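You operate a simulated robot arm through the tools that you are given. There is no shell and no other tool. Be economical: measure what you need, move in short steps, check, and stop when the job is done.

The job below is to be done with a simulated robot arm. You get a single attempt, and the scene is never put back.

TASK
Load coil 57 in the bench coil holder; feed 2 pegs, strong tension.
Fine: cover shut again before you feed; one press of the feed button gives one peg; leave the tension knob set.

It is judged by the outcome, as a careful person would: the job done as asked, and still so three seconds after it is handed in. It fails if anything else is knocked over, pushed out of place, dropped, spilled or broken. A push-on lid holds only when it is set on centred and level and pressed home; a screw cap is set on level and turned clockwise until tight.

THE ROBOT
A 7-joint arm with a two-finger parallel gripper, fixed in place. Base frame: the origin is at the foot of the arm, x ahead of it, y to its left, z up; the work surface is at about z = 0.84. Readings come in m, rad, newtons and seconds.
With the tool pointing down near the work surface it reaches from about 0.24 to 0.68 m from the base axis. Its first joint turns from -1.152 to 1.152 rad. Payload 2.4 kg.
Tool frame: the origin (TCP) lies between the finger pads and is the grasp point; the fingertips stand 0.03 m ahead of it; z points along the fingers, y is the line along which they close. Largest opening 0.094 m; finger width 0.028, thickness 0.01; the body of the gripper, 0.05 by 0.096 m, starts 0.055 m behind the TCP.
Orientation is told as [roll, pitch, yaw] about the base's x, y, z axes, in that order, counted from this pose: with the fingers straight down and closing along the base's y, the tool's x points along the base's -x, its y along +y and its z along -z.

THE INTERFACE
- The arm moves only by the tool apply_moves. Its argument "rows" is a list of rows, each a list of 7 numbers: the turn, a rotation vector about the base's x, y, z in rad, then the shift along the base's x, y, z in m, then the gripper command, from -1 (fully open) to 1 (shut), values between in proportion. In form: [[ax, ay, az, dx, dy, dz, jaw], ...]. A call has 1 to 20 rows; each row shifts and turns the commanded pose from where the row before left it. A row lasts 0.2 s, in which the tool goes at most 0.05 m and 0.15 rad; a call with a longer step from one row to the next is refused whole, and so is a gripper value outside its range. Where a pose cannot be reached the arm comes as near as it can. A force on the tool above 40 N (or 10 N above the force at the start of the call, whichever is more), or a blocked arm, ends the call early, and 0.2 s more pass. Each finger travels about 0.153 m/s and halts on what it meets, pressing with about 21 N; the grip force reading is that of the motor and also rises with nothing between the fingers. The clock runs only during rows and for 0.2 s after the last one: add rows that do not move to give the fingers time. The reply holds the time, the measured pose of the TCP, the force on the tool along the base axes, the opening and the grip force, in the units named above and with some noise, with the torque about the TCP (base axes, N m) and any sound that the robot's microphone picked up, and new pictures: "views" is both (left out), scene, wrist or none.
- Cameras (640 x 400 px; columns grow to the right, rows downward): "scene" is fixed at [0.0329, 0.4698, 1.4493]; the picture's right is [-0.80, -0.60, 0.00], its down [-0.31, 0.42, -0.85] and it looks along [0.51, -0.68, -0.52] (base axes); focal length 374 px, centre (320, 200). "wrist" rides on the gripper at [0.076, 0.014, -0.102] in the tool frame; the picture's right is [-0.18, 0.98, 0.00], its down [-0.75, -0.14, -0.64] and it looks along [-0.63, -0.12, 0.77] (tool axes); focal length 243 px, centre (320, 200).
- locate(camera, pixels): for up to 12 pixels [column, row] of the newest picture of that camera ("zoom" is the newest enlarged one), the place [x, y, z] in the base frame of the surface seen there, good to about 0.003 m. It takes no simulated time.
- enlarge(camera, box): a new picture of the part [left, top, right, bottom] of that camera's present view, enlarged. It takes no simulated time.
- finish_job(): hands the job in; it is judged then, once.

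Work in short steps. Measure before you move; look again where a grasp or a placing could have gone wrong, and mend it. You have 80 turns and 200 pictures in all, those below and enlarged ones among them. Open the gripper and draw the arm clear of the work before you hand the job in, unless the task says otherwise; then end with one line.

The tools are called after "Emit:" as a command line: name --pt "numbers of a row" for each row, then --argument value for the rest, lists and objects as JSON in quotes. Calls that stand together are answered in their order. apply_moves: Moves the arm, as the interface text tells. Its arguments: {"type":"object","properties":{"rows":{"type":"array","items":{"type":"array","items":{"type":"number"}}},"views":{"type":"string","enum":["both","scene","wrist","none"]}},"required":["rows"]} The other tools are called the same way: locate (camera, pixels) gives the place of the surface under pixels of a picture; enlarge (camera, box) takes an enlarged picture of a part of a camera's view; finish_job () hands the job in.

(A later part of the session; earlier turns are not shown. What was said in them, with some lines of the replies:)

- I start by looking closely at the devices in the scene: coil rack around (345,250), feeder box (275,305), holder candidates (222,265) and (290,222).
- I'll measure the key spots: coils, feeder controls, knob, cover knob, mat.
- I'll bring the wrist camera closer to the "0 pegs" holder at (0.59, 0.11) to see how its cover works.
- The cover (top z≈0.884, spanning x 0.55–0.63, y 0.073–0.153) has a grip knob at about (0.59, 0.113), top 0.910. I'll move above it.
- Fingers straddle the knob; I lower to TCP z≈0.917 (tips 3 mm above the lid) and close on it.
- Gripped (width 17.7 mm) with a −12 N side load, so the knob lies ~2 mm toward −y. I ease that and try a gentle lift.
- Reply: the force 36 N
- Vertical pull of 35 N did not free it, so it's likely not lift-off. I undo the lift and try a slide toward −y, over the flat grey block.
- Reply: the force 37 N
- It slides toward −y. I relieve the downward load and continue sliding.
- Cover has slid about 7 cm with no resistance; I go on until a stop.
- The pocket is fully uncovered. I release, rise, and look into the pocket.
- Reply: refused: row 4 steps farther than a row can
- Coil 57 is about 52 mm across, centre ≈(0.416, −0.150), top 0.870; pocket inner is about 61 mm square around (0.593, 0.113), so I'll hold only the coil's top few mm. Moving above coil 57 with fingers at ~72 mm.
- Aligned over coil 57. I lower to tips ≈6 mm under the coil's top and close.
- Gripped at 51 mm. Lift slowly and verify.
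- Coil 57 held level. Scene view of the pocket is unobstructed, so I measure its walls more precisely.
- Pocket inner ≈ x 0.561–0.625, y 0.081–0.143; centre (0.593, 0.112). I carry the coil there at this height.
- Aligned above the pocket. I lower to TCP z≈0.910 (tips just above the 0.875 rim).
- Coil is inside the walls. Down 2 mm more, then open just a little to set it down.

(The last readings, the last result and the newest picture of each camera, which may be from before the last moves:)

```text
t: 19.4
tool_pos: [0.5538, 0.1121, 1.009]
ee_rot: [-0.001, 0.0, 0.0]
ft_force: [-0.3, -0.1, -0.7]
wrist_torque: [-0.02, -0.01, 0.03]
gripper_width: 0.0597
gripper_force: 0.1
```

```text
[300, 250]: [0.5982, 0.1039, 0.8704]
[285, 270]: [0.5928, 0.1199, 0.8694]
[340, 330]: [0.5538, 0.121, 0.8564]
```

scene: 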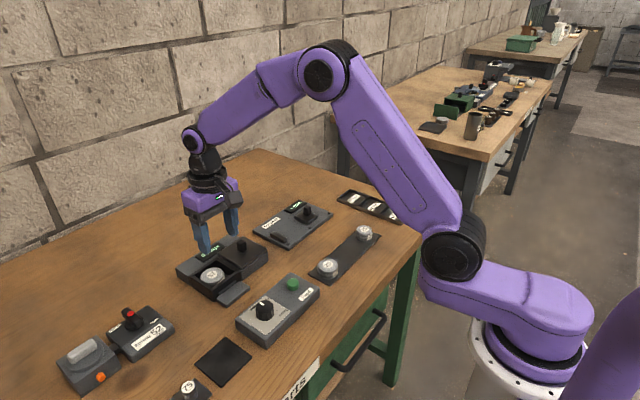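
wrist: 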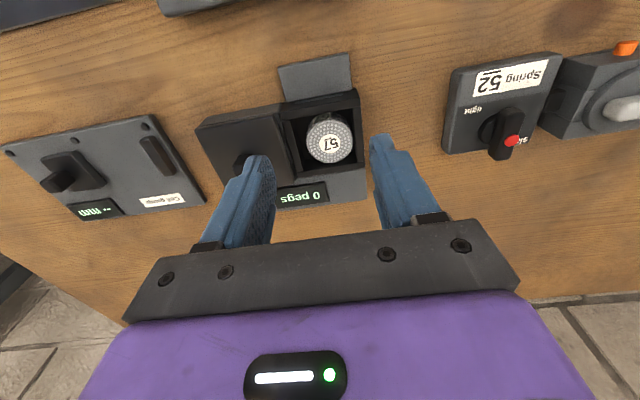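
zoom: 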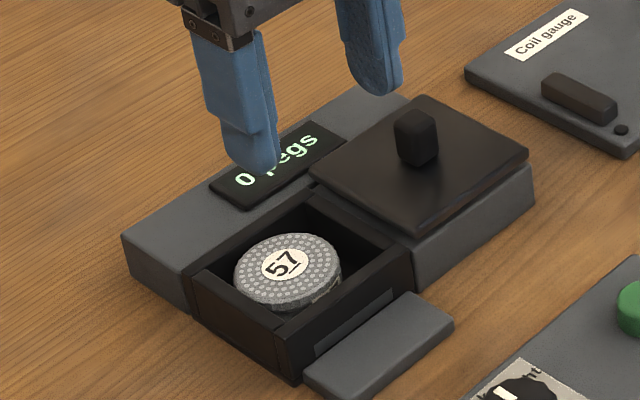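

Coil 57 lies flat at z 0.870, below the rim. Now I move over the cover's knob at (0.588, 0.025) to shut it.

Emit:
apply_moves --pt "0 0 0 0.012 -0.03 0 -0.2" --pt "0 0 0 0.012 -0.03 0 -0.2" --pt "0 0 0 0.0105 -0.0265 -0.02 -0.2" --pt "0 0 0 0 0 -0.03 -0.2" --pt "0 0 0 0 0 -0.02 -0.2" --pt "0 0 0 0 0 -0.019 -0.2" --pt "0 0 0 0 0 0 0.4" --pt "0 0 0 0 0 0 1" --pt "0 0 0 0 0 0 1"

Emit:
enlarge --camera "scene" --box '[165, 215, 275, 305]'

```text
t: 21.4
tool_pos: [0.5875, 0.0244, 0.9195]
ee_rot: [0.0, -0.001, -0.002]
ft_force: [-0.2, -0.3, -3.2]
wrist_torque: [-0.02, -0.43, -0.01]
gripper_width: 0.0175
gripper_force: 44.9
```

scene: 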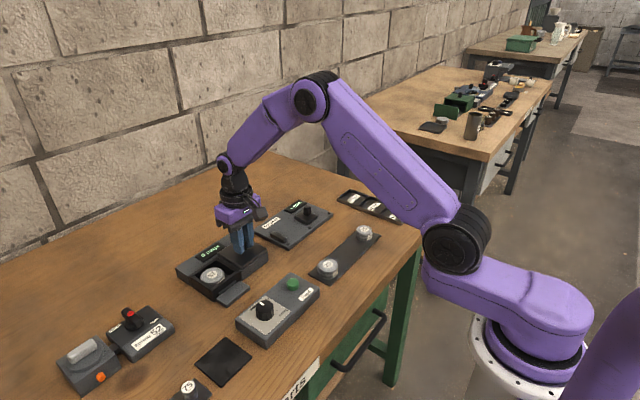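
wrist: 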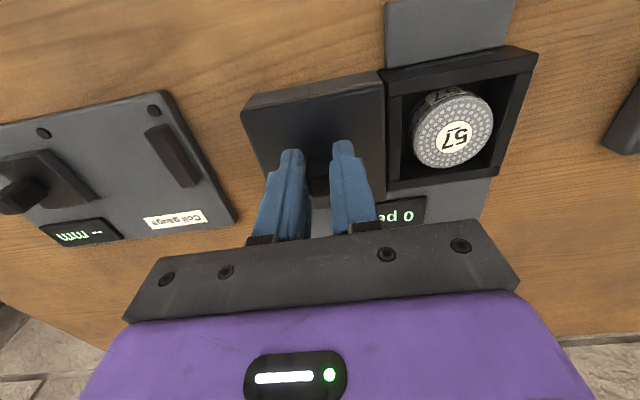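

```text
4.44 times, centred on (220, 260) of scene
```

zoom: 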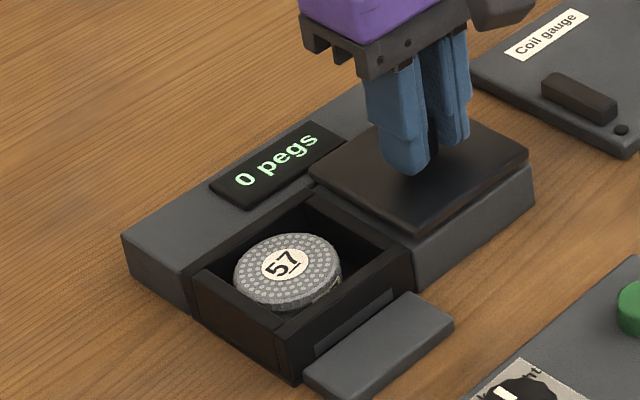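

Knob gripped. I slide the cover back toward +y until the stop at about y 0.11.

Emit:
apply_moves --pt "0 0 0 0 0.01 0 1" --pt "0 0 0 0 0.015 0 1" --pt "0 0 0 0 0.015 0 1" --pt "0 0 0 0 0.015 0 1" --pt "0 0 0 0 0.015 0 1" --pt "0 0 0 0 0.01 0 1" --pt "0 0 0 0 0.006 0 1" --pt "0 0 0 0 0 0 1" --views "scene"

Emit:
enlarge --camera "scene" --box '[165, 215, 275, 305]'

```text
t: 23.2
tool_pos: [0.5865, 0.1108, 0.9194]
ee_rot: [-0.001, 0.0, 0.0]
ft_force: [8.4, -6.3, -10.8]
wrist_torque: [-0.15, -0.61, 0.04]
gripper_width: 0.0177
gripper_force: 45.1
```

scene: 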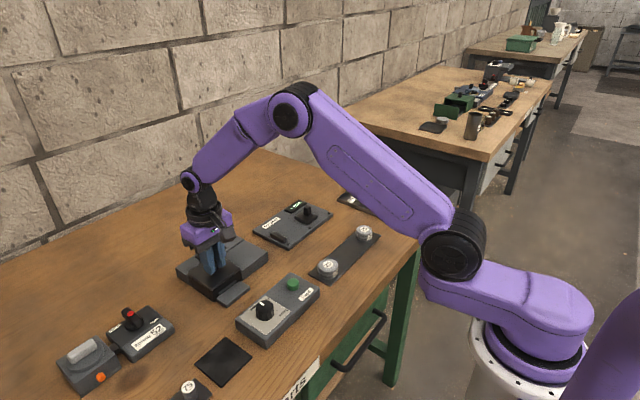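

```text
4.44 times, centred on (220, 260) of scene
```

zoom: 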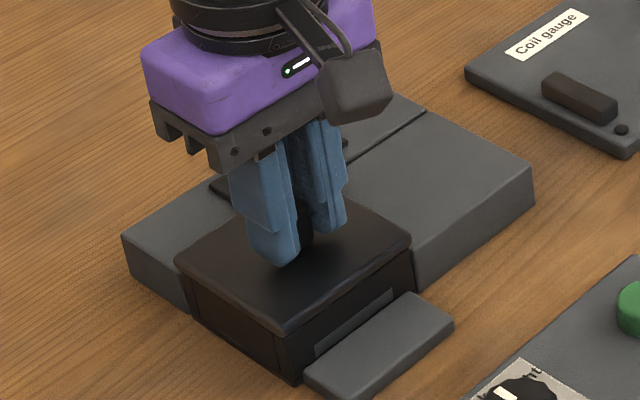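

Cover is shut at the original place (stop felt). I release, rise, and go to view the tension knob.

Emit:
apply_moves --pt "0 0 0 0 0 0 -0.1" --pt "0 0 0 0 0 0 -0.1" --pt "0 0 0 0 0 0.04 -0.1" --pt "0 0 0 -0.03 0 0.035 -0.1" --pt "0 0 0 -0.045 0 0 -0.1" --pt "0 0 0 -0.045 0 0 -0.1" --pt "0 0 0 -0.046 0.01 0 -0.1"

Emit:
enlarge --camera "scene" --box '[225, 265, 325, 345]'

Emit:
enlarge --camera "scene" --box '[165, 215, 275, 305]'

```text
t: 24.8
tool_pos: [0.4209, 0.1227, 0.9949]
ee_rot: [0.0, -0.002, 0.0]
ft_force: [-0.8, 0.0, -1.1]
wrist_torque: [0.04, 0.02, -0.01]
gripper_width: 0.0517
gripper_force: 0.2
```

scene: 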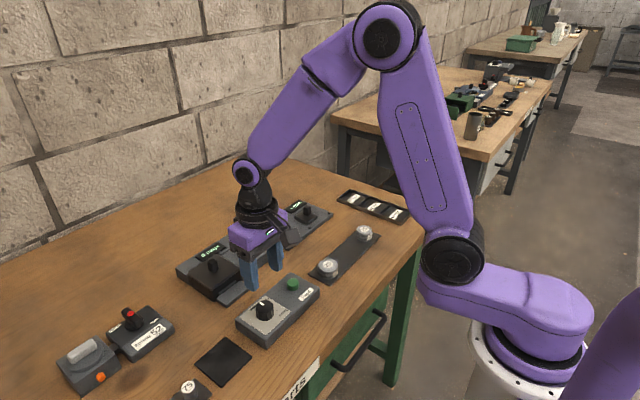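
wrist: 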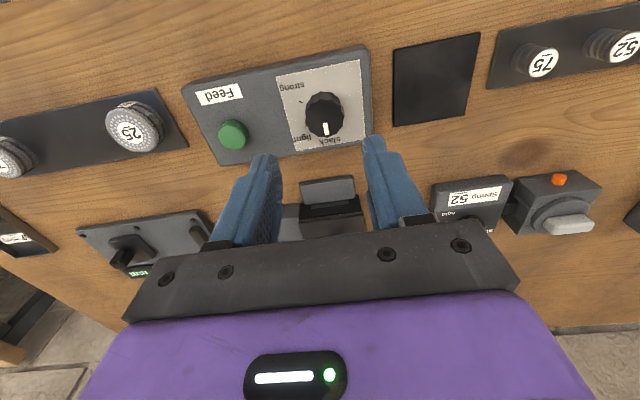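

```text
5.00 times, centred on (275, 305) of scene
```

zoom: 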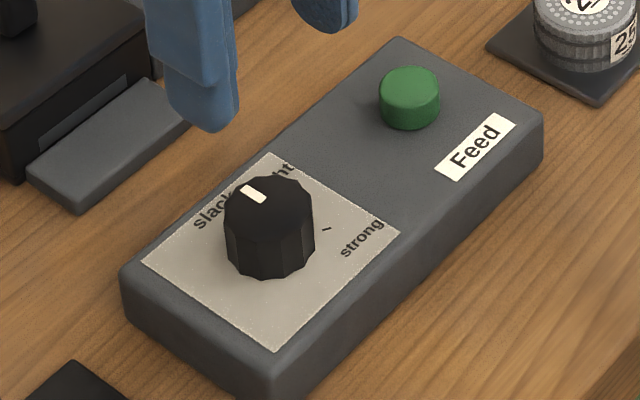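

```text
4.44 times, centred on (220, 260) of scene
```

zoom: 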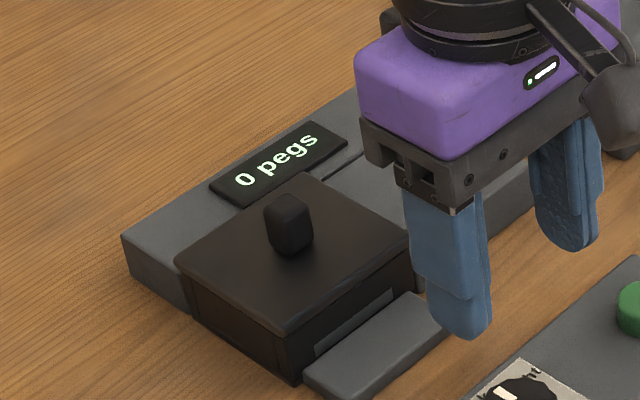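

Emit:
enlarge --camera "wrist" --box '[270, 55, 380, 160]'

Emit:
locate --camera "zoom" --pixels '[[320, 250], [208, 195], [215, 347], [322, 320], [322, 290], [320, 190], [225, 270], [415, 270], [175, 265]]'

```text
3.81 times, centred on (325, 108) of wrist
```

zoom: 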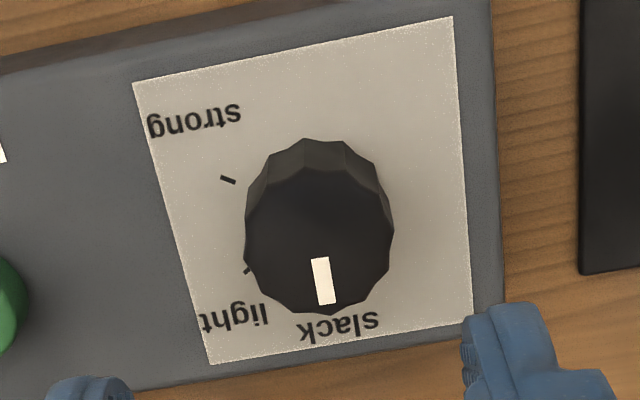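

```text
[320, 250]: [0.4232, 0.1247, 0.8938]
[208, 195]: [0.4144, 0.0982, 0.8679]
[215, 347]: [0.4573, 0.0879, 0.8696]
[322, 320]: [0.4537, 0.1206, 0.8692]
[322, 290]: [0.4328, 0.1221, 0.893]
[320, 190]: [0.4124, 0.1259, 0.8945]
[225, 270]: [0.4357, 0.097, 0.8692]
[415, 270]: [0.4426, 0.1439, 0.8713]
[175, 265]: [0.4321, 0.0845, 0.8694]
```

Emit:
locate --camera "zoom" --pixels '[[228, 180], [222, 177], [247, 269], [320, 238], [254, 235], [388, 235], [318, 174], [322, 305], [318, 262], [324, 302], [194, 118], [335, 325]]'

Emit:
enlarge --camera "scene" --box '[240, 285, 300, 330]'

Emit:
locate --camera "zoom" --pixels '[[195, 200], [338, 205], [262, 160], [265, 250], [218, 165], [250, 185], [352, 248], [265, 205]]'

```text
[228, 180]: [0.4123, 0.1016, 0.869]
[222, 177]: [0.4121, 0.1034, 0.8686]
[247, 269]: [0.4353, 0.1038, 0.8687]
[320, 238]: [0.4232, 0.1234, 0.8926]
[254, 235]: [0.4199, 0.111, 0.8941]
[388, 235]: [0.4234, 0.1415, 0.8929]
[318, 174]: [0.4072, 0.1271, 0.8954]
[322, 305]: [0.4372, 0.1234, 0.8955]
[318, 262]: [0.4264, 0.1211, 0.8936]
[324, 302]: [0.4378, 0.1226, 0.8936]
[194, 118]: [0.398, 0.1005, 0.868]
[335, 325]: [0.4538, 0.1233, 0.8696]
```

```text
8.89 times, centred on (270, 308) of scene
```

zoom: 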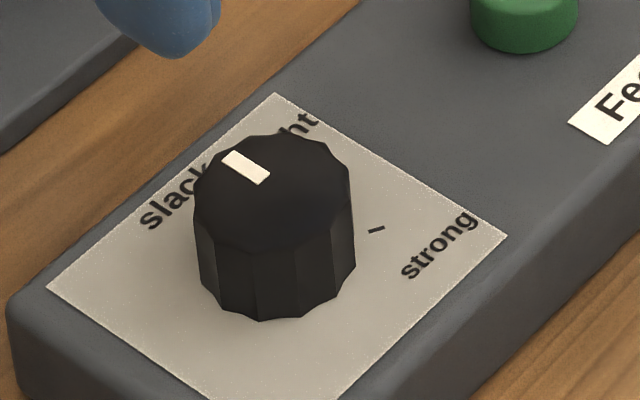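

```text
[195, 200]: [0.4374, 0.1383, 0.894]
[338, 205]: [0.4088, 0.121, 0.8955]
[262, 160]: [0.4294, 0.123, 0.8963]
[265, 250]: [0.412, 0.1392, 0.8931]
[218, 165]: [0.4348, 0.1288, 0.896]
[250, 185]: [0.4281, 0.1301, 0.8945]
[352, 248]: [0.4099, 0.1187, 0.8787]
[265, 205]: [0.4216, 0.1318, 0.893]
```

Knob centre ≈(0.4225, 0.127), radius ~16 mm; pointer at "slack" points +x, the "strong" tick lies about −113° (clockwise from above). I pre-turn the gripper +1.0 rad above the knob so the turn stays within range.

Emit:
apply_moves --pt "0 0 0.145 0.0016 0.0043 0 -0.1" --pt "0 0 0.145 0 0 0 -0.1" --pt "0 0 0.145 0 0 0 -0.1" --pt "0 0 0.145 0 0 0 -0.1" --pt "0 0 0.145 0 0 0 -0.1" --pt "0 0 0.145 0 0 0 -0.1" --pt "0 0 0.13 0 0 0 -0.1" --pt "0 0 0 0 0 -0.04 -0.1" --pt "0 0 0 0 0 -0.02 -0.1"

Emit:
enlarge --camera "scene" --box '[225, 245, 325, 345]'

```text
t: 26.8
tool_pos: [0.4238, 0.1264, 0.9334]
ee_rot: [-0.001, 0.001, 1.002]
ft_force: [0.3, 0.6, -0.1]
wrist_torque: [0.01, 0.0, -0.02]
gripper_width: 0.0515
gripper_force: 0.0
```

scene: 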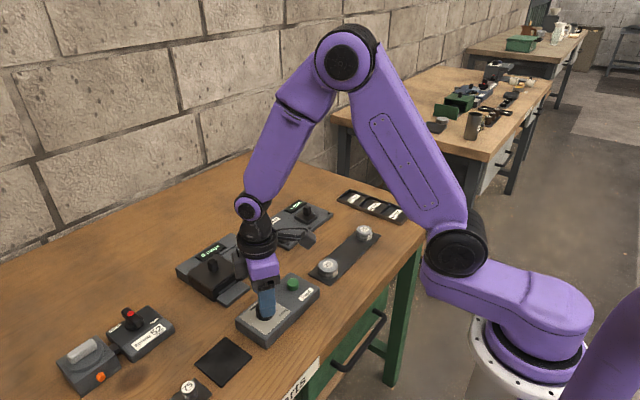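
wrist: 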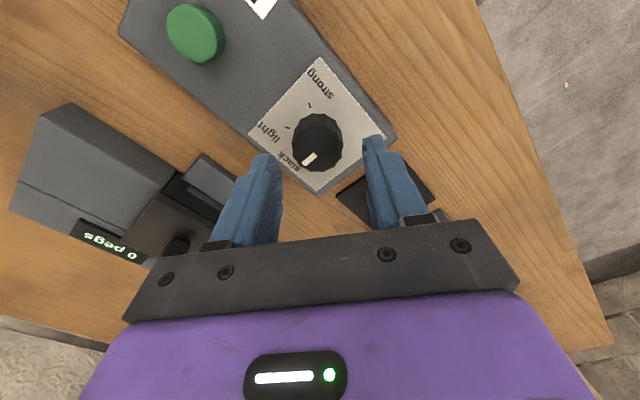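

```text
4.00 times, centred on (275, 295) of scene
```

zoom: 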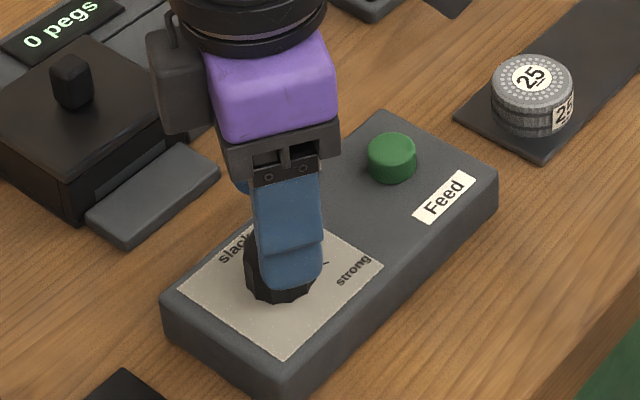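

Emit:
enlarge --camera "wrist" --box '[250, 60, 390, 200]'

Emit:
locate --camera "zoom" --pixels '[[272, 200], [170, 192], [310, 345], [300, 370], [262, 260], [296, 395], [380, 330], [235, 345], [272, 205]]'

```text
2.86 times, centred on (320, 130) of wrist
```

zoom: 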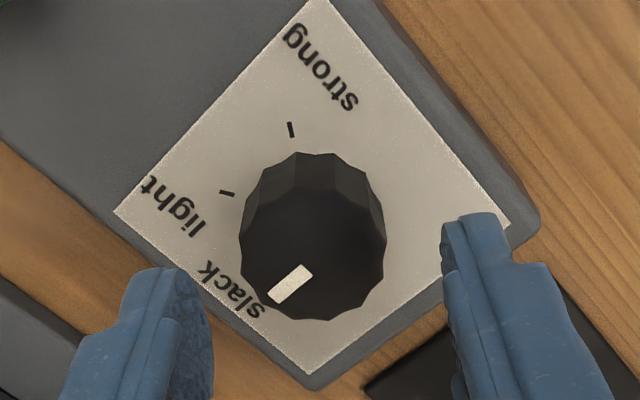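

```text
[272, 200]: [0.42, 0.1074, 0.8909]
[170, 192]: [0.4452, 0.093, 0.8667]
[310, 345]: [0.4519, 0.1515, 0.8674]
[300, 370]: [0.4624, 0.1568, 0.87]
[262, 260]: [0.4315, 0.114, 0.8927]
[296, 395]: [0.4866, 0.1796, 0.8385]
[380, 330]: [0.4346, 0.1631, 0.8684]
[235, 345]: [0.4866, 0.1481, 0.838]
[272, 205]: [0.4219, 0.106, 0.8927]
```

Emit:
locate --camera "zoom" --pixels '[[292, 134], [290, 123], [221, 192], [233, 194], [305, 270], [274, 296], [246, 250], [382, 250], [314, 192], [312, 318], [314, 255], [330, 20]]'

```text
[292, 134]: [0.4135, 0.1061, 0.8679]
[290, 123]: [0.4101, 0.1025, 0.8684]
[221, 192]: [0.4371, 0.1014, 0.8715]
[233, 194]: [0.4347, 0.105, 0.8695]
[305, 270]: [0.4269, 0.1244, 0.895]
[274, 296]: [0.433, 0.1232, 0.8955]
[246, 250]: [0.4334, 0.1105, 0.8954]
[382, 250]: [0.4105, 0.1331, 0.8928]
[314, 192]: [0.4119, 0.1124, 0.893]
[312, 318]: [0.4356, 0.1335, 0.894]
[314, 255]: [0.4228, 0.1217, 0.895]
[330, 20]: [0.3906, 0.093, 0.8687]
```

Refined centre ≈(0.423, 0.125); "strong" tick ≈ −118° from the pointer's present direction, "light" ≈ −60°. I lower onto the knob and grip it.

Emit:
apply_moves --pt "0 0 0 -0.0006 -0.0014 -0.015 -0.1" --pt "0 0 0 0 0 -0.0145 -0.1" --pt "0 0 0 0 0 0 0.2" --pt "0 0 0 0 0 0 0.6" --pt "0 0 0 0 0 0 0.6"

```text
t: 28.0
tool_pos: [0.4237, 0.1234, 0.9045]
ee_rot: [-0.002, -0.001, 0.998]
ft_force: [9.3, -6.6, -10.3]
wrist_torque: [0.7, -0.75, -0.15]
gripper_width: 0.0333
gripper_force: 45.1
```

scene: 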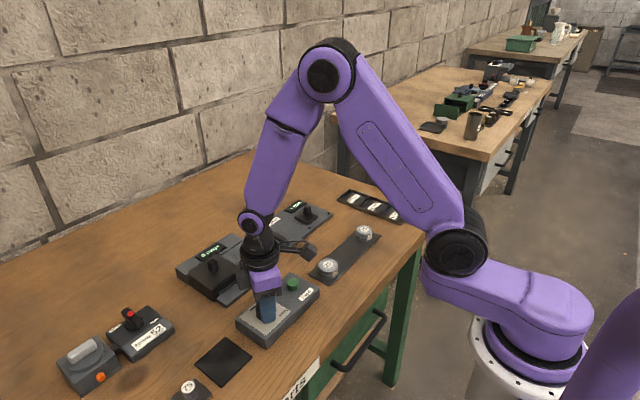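
wrist: 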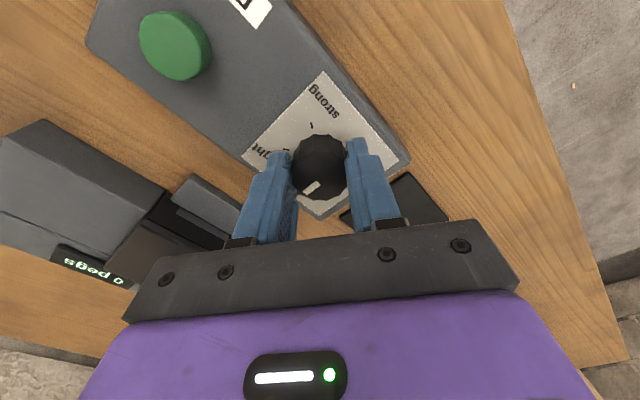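

Gripped (33 mm). I relieve the side load and turn clockwise about 2.0 rad.

Emit:
apply_moves --pt "0 0 0 0.0018 -0.0012 0 0.6" --pt "0 0 -0.14 0 0 0 0.6" --pt "0 0 -0.14 0 0 0 0.6" --pt "0 0 -0.14 0 0 0 0.6"

Emit:
enlarge --camera "wrist" --box '[250, 60, 390, 230]'

```text
t: 29.0
tool_pos: [0.424, 0.1229, 0.9051]
ee_rot: [0.0, 0.002, 0.581]
ft_force: [-3.8, 8.8, -16.5]
wrist_torque: [0.56, -0.72, 0.04]
gripper_width: 0.0333
gripper_force: 45.3
```

scene: 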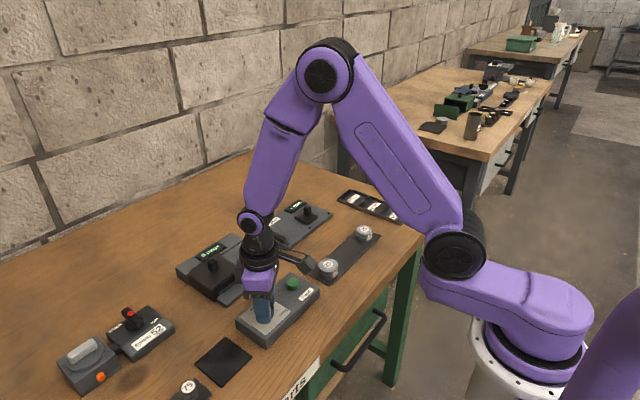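
wrist: 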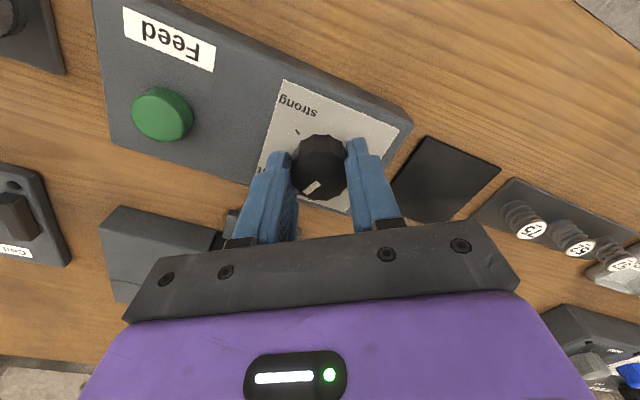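

```text
2.35 times, centred on (320, 145) of wrist
```

zoom: 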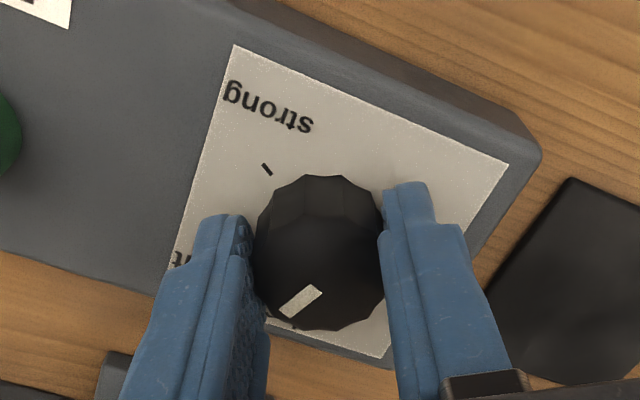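

The knob turns with the fingers. Continuing the turn, then check before the end.

Emit:
apply_moves --pt "0 0 -0.135 0 -0.0006 0 0.6" --pt "0 0 -0.135 0 -0.0006 0 0.6" --pt "0 0 -0.135 0 0 0 0.6" --pt "0 0 -0.135 0 0 0 0.6" --pt "0 0 -0.135 0 0 0 0.6" --pt "0 0 -0.135 0 0 0 0.6" --pt "0 0 -0.135 0 0 0 0.6" --pt "0 0 -0.135 0 0 0 0.6" --pt "0 0 -0.135 0 0 0 0.6" --pt "0 0 -0.135 0 0 0 0.6" --pt "0 0 0 0 0 0 0.6" --views "wrist"

Emit:
enlarge --camera "wrist" --box '[250, 60, 390, 230]'

Emit:
enlarge --camera "scene" --box '[225, 245, 325, 345]'

```text
t: 30.0
tool_pos: [0.4233, 0.1249, 0.9041]
ee_rot: [0.0, 0.001, 0.079]
ft_force: [1.3, 5.0, -4.9]
wrist_torque: [-0.05, 0.45, -0.03]
gripper_width: 0.0332
gripper_force: 44.6
stopped in row 4: the force on the tool passed its limit at 40 N (the readings are from after the stop); the commanded pose is now the measured one
```

wrist: 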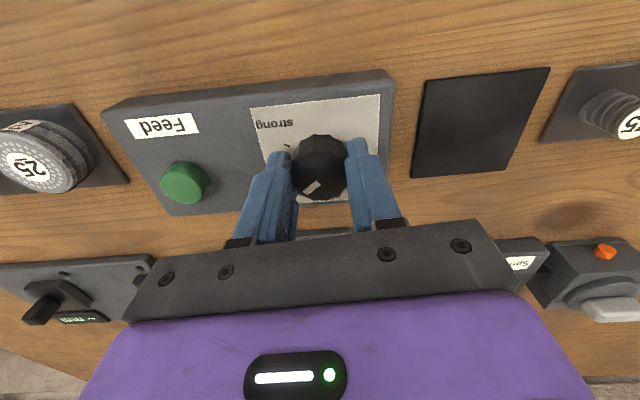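

```text
2.35 times, centred on (320, 145) of wrist
```

zoom: 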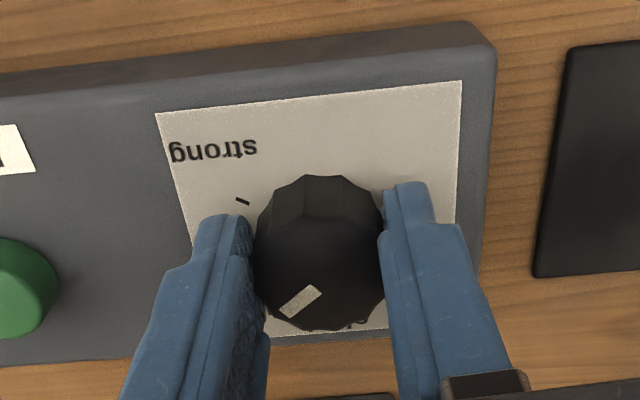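

```text
4.00 times, centred on (275, 295) of scene
```

zoom: 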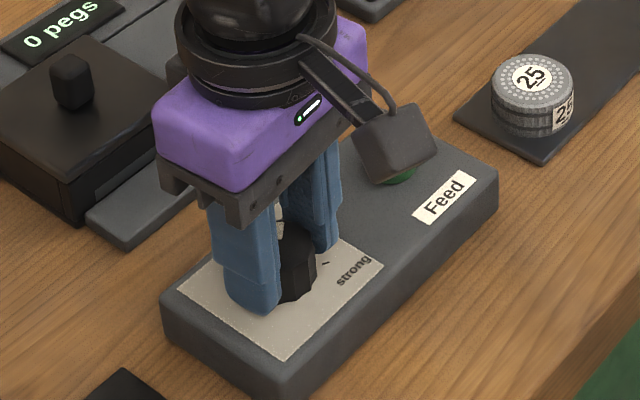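

Force limit hit from my lateral shift; the pose is now relaxed and centred (forces ~5 N). I continue turning only, no shift.

Emit:
apply_moves --pt "0 0 -0.12 0 0 0 0.6" --pt "0 0 -0.12 0 0 0 0.6" --pt "0 0 -0.12 0 0 0 0.6" --pt "0 0 -0.12 0 0 0 0.6" --pt "0 0 0 0 0 0 0.6" --views "wrist"

```text
t: 31.2
tool_pos: [0.4246, 0.1268, 0.9044]
ee_rot: [0.003, 0.003, -0.402]
ft_force: [4.1, 21.6, -16.1]
wrist_torque: [0.69, 0.81, 0.02]
gripper_width: 0.0334
gripper_force: 45.0
```

wrist: 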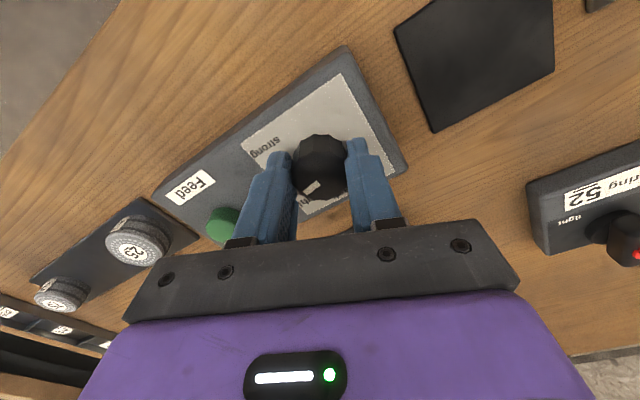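

Side force +21 N in y; I shift the command +3 mm in y to relieve, then continue.

Emit:
apply_moves --pt "0 0 0 0.0005 0.003 0 0.6" --pt "0 0 -0.12 0 0 0 0.6" --pt "0 0 -0.12 0 0 0 0.6" --pt "0 0 -0.1 0 0 0 0.6" --pt "0 0 0 0 0 0 0.6" --views "wrist"

Emit:
enlarge --camera "wrist" --box '[250, 60, 390, 230]'

```text
t: 32.4
tool_pos: [0.4224, 0.1262, 0.904]
ee_rot: [0.0, 0.003, -0.743]
ft_force: [3.5, 0.0, -7.5]
wrist_torque: [0.19, 0.54, -0.01]
gripper_width: 0.0334
gripper_force: 44.9
```

wrist: 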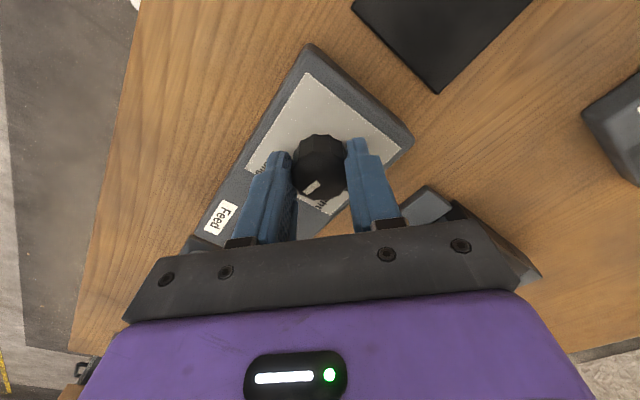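

```text
2.35 times, centred on (320, 145) of wrist
```

zoom: 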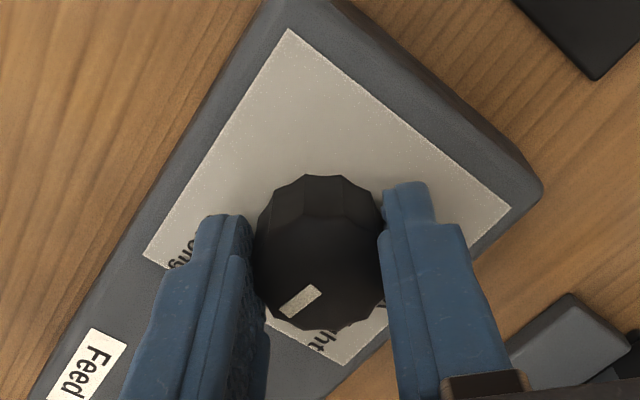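

About 100° turned; I add 0.30 rad more.

Emit:
apply_moves --pt "0 0 -0.1 0 0 0 0.6" --pt "0 0 -0.1 0 0 0 0.6" --pt "0 0 -0.1 0 0 0 0.6" --pt "0 0 0 0 0 0 0.6" --views "none"

```text
t: 33.4
tool_pos: [0.4239, 0.1259, 0.9048]
ee_rot: [0.002, 0.003, -1.044]
ft_force: [7.9, -4.2, -14.5]
wrist_torque: [-0.01, -0.03, 0.0]
gripper_width: 0.0334
gripper_force: 45.1
```

Rotated 2.04 rad in total. Now I release, rise, turn back a little and view the pointer against the "strong" tick.

Emit:
apply_moves --pt "0 0 0 0 0 0 -0.1" --pt "0 0 0 0 0 0 -0.1" --pt "0 0 0 0 0 0.03 -0.1" --pt "0 0 0 0 0 0.03 -0.1" --pt "0 0 0.145 0 0 0.02 -0.1" --pt "0 0 0.145 0 0 0 -0.1" --pt "0 0 0.145 0 0 0 -0.1" --pt "0 0 0.145 0 0 0 -0.1" --pt "0 0 0.145 0 0 0 -0.1" --pt "0 0 0.145 0 0 0 -0.1" --pt "0 0 0.145 0 0 0 -0.1"

Emit:
enlarge --camera "wrist" --box '[270, 55, 380, 160]'

Emit:
enlarge --camera "scene" --box '[225, 265, 325, 345]'

```text
t: 35.8
tool_pos: [0.4229, 0.1272, 0.9848]
ee_rot: [-0.001, 0.002, -0.021]
ft_force: [-0.4, -0.1, 1.4]
wrist_torque: [-0.04, 0.01, 0.01]
gripper_width: 0.0515
gripper_force: 0.0
```

scene: 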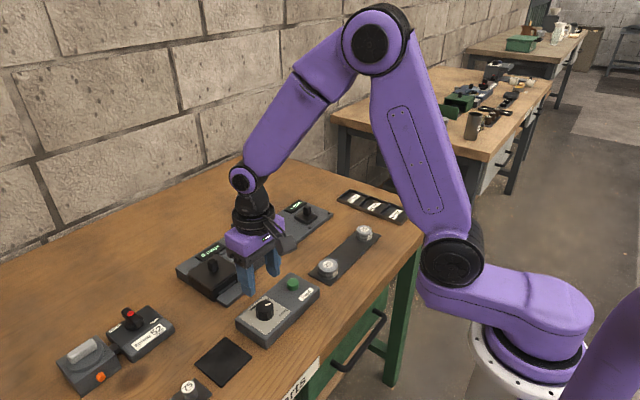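
wrist: 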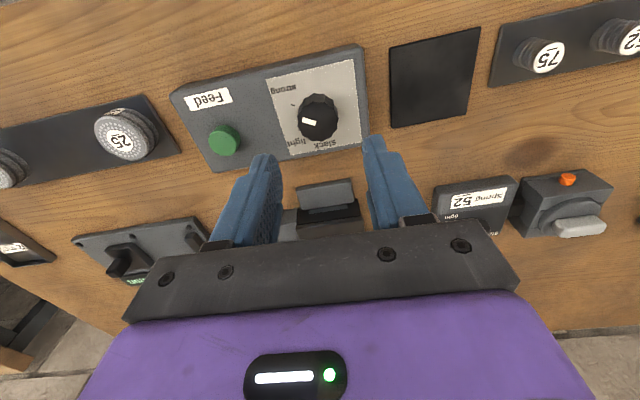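

```text
3.81 times, centred on (325, 108) of wrist
```

zoom: 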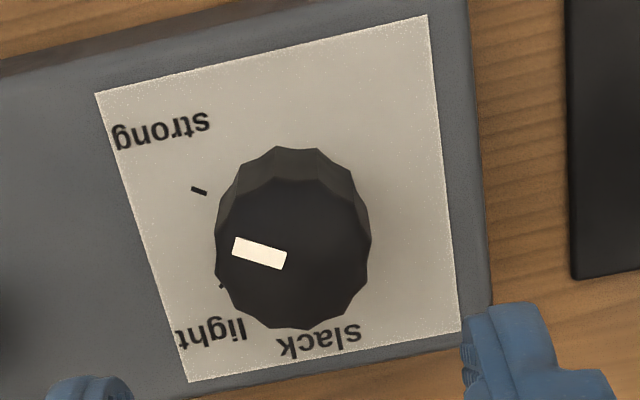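

```text
5.00 times, centred on (275, 305) of scene
```

zoom: 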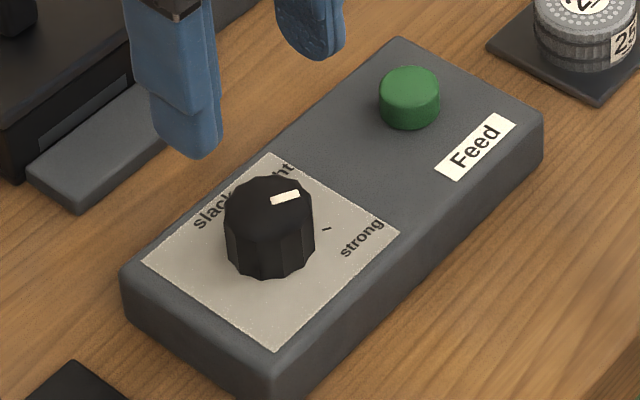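

Emit:
enlarge --camera "scene" --box '[245, 290, 297, 325]'

Emit:
locate --camera "zoom" --pixels '[[300, 160], [380, 135], [320, 155], [360, 140], [447, 255], [475, 265]]'

Emit:
enlarge --camera "wrist" --box '[280, 75, 360, 155]'

Emit:
locate --camera "zoom" --pixels '[[225, 220], [300, 245], [240, 225], [285, 240], [180, 140], [195, 146]]'

```text
11.43 times, centred on (271, 308) of scene
```

zoom: 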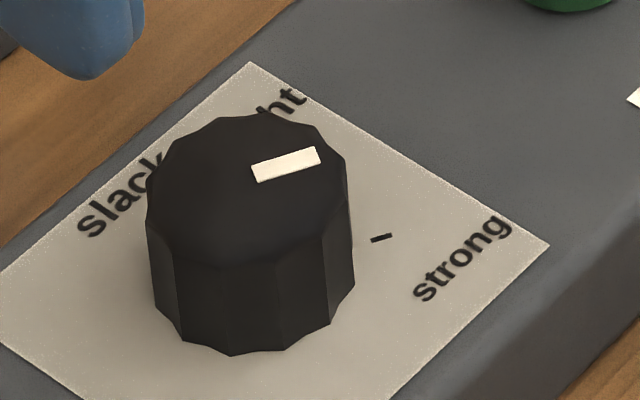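

```text
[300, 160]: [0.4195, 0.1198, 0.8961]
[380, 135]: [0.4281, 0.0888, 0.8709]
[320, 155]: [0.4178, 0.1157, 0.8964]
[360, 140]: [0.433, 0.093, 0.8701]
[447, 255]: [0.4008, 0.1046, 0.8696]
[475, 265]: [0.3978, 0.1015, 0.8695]
```

```text
5.00 times, centred on (320, 115) of wrist
```

zoom: 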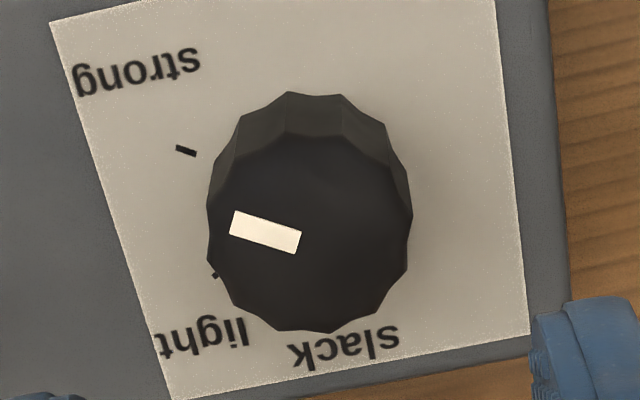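

```text
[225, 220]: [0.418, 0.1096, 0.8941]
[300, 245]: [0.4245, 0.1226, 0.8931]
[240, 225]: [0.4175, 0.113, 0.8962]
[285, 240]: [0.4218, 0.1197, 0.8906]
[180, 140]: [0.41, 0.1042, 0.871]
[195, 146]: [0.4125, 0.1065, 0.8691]
```

In both views the pointer is parallel to the "strong" tick mark, so tension is set. Now I measure the green feed button.

Emit:
enlarge --camera "wrist" --box '[190, 100, 260, 170]'

Emit:
locate --camera "wrist" --pixels '[[224, 139], [210, 138], [237, 138], [223, 128], [225, 151]]'

Emit:
locate --camera "scene" --pixels '[[293, 281], [286, 283], [299, 282], [293, 286]]'

```text
5.71 times, centred on (225, 135) of wrist
```

zoom: 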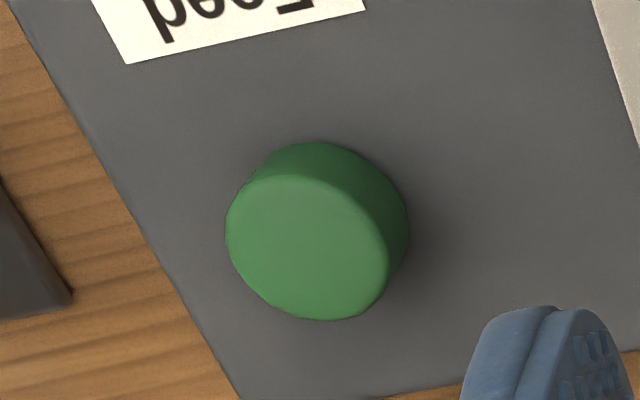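

```text
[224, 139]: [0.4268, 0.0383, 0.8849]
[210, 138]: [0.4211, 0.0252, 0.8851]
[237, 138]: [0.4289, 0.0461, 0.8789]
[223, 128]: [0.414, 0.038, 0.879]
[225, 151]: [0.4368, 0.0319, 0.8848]
```

```text
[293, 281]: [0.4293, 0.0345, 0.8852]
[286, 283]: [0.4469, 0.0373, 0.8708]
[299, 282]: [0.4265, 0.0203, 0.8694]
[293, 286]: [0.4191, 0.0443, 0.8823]
```

Button centre ≈(0.426, 0.038), top 0.885. Close the fingers and position 1 cm above it.

Emit:
apply_moves --pt "0 0 0.02 0.001 -0.03 0 1" --pt "0 0 0 0.001 -0.03 0 1" --pt "0 0 0 0.001 -0.0292 -0.02 1" --pt "0 0 0 0 0 -0.02 1" --pt "0 0 0 0 0 -0.02 1" --pt "0 0 0 0 0 0 1"

Emit:
enlarge --camera "scene" --box '[240, 240, 340, 320]'

```text
t: 37.2
tool_pos: [0.4259, 0.0393, 0.9246]
ee_rot: [-0.001, 0.002, -0.006]
ft_force: [0.3, -0.1, -0.4]
wrist_torque: [0.04, -0.03, 0.02]
gripper_width: 0.0
gripper_force: 21.3
```

scene: 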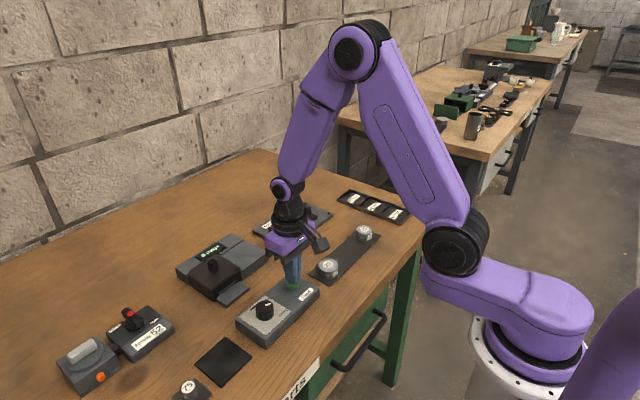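
wrist: 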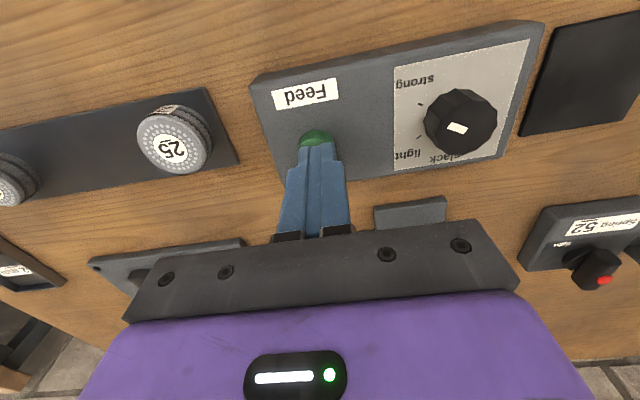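

```text
5.00 times, centred on (290, 280) of scene
```

zoom: 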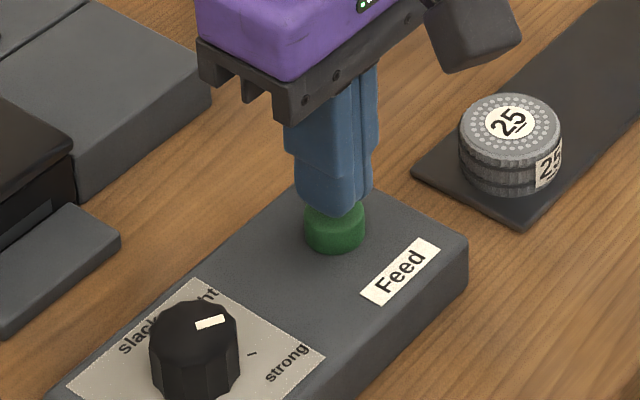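

Fingertips are centred ~1 cm above the button. I press down in small steps and watch the force and counter.

Emit:
apply_moves --pt "0 0 0 0 0 -0.007 1" --pt "0 0 0 0 0 -0.003 1" --pt "0 0 0 0 0 -0.002 1" --pt "0 0 0 0 0 -0.002 1" --views "scene"

Emit:
enlarge --camera "scene" --box '[170, 225, 330, 325]'

```text
t: 38.2
tool_pos: [0.4272, 0.0386, 0.9103]
ee_rot: [0.0, 0.002, -0.005]
ft_force: [0.0, 1.1, 1.9]
wrist_torque: [0.03, 0.02, -0.01]
gripper_width: 0.0003
gripper_force: 20.7
heard: click
```

scene: 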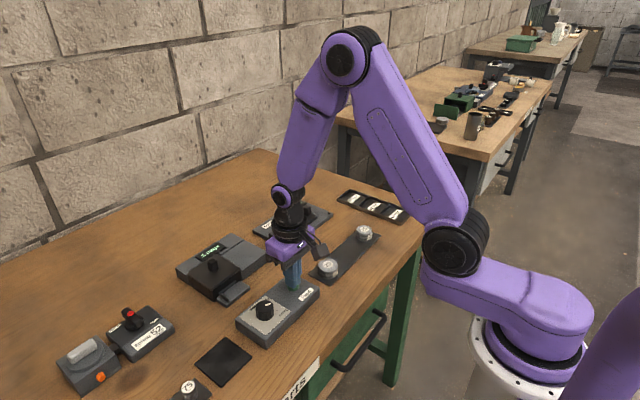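

```text
4.00 times, centred on (250, 275) of scene
```

zoom: 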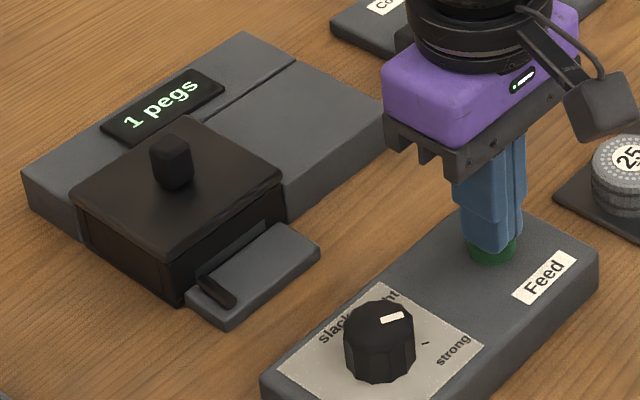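

A click, the counter reads "1 pegs" and one peg is on the tray. I raise 15 mm to let the button return fully.

Emit:
apply_moves --pt "0 0 0 0 0 0.014 1" --pt "0 0 0 0 0 0 1" --pt "0 0 0 0 0 0 1" --pt "0 0 0 0 0 0 1" --pt "0 0 0 0 0 0 1" --views "none"

Emit:
enlarge --camera "scene" --box '[170, 225, 330, 325]'

```text
t: 39.4
tool_pos: [0.4267, 0.0378, 0.924]
ee_rot: [0.0, 0.002, -0.007]
ft_force: [0.0, 0.2, -0.5]
wrist_torque: [0.04, -0.02, 0.0]
gripper_width: 0.0001
gripper_force: 20.9
```

```text
4.00 times, centred on (250, 275) of scene
```

zoom: 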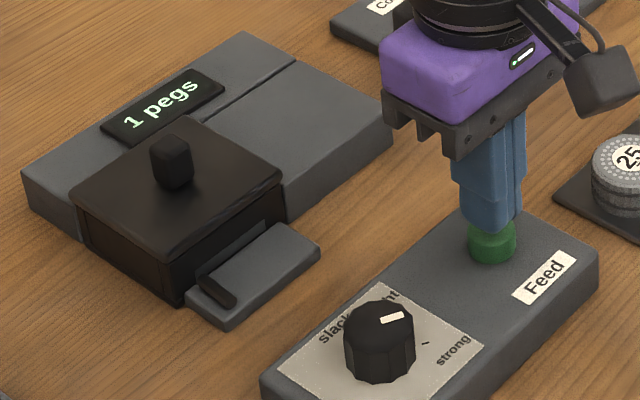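

Still 1 peg and the button is released. Second press, same depth.

Emit:
apply_moves --pt "0 0 0 0 0 -0.007 1" --pt "0 0 0 0 0 -0.003 1" --pt "0 0 0 0 0 -0.002 1" --pt "0 0 0 0 0 -0.002 1" --views "none"

Emit:
enlarge --camera "scene" --box '[170, 225, 330, 325]'

```text
t: 40.4
tool_pos: [0.4264, 0.0388, 0.9107]
ee_rot: [-0.001, 0.001, -0.005]
ft_force: [0.3, 0.4, 2.1]
wrist_torque: [0.02, -0.04, -0.02]
gripper_width: 0.0
gripper_force: 21.0
heard: click
```

```text
4.00 times, centred on (250, 275) of scene
```

zoom: 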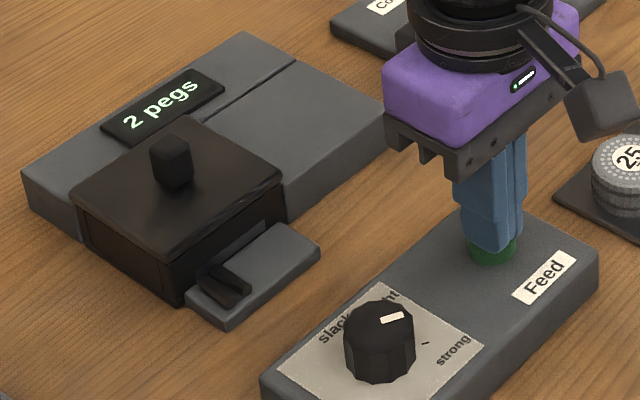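

"2 pegs", two pegs on the tray. I rise straight up, then open the gripper clear of everything.

Emit:
apply_moves --pt "0 0 0 0 0 0.03 1" --pt "0 0 0 0 0 0.045 1" --pt "0 0 0 0 0 0.045 1" --pt "0 0 0 0 -0.02 0.045 0" --pt "0 0 0 0 -0.03 0.035 -1" --pt "0 0 0 0 -0.03 0.035 -1" --pt "0 0 0 0 0 0 -1"

Emit:
enlarge --camera "scene" --box '[170, 225, 330, 325]'

```text
t: 42.0
tool_pos: [0.4257, -0.0414, 1.1461]
ee_rot: [0.001, 0.001, -0.006]
ft_force: [-1.1, 0.6, 0.1]
wrist_torque: [-0.02, -0.02, 0.02]
gripper_width: 0.0939
gripper_force: 0.0
```

scene: 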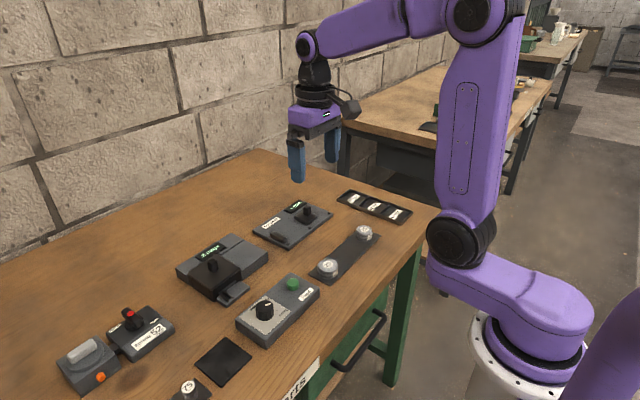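
wrist: 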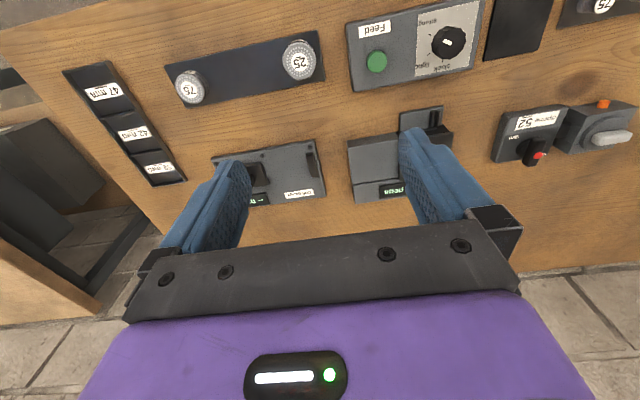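

```text
4.00 times, centred on (250, 275) of scene
```

zoom: 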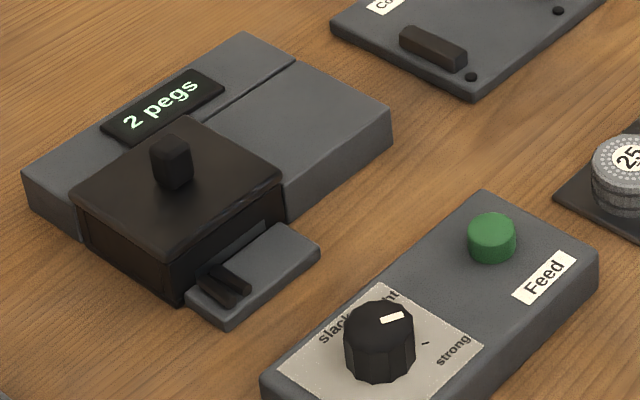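

The counter shows 2 pegs, the cover is shut, the knob is on strong and the arm is clear. Handing in.

Emit:
finish_job

```text
The job is handed in.
```

Coil 57 is loaded in the bench coil holder with the cover shut, the tension knob is left on strong, and 2 pegs were fed with one press each.
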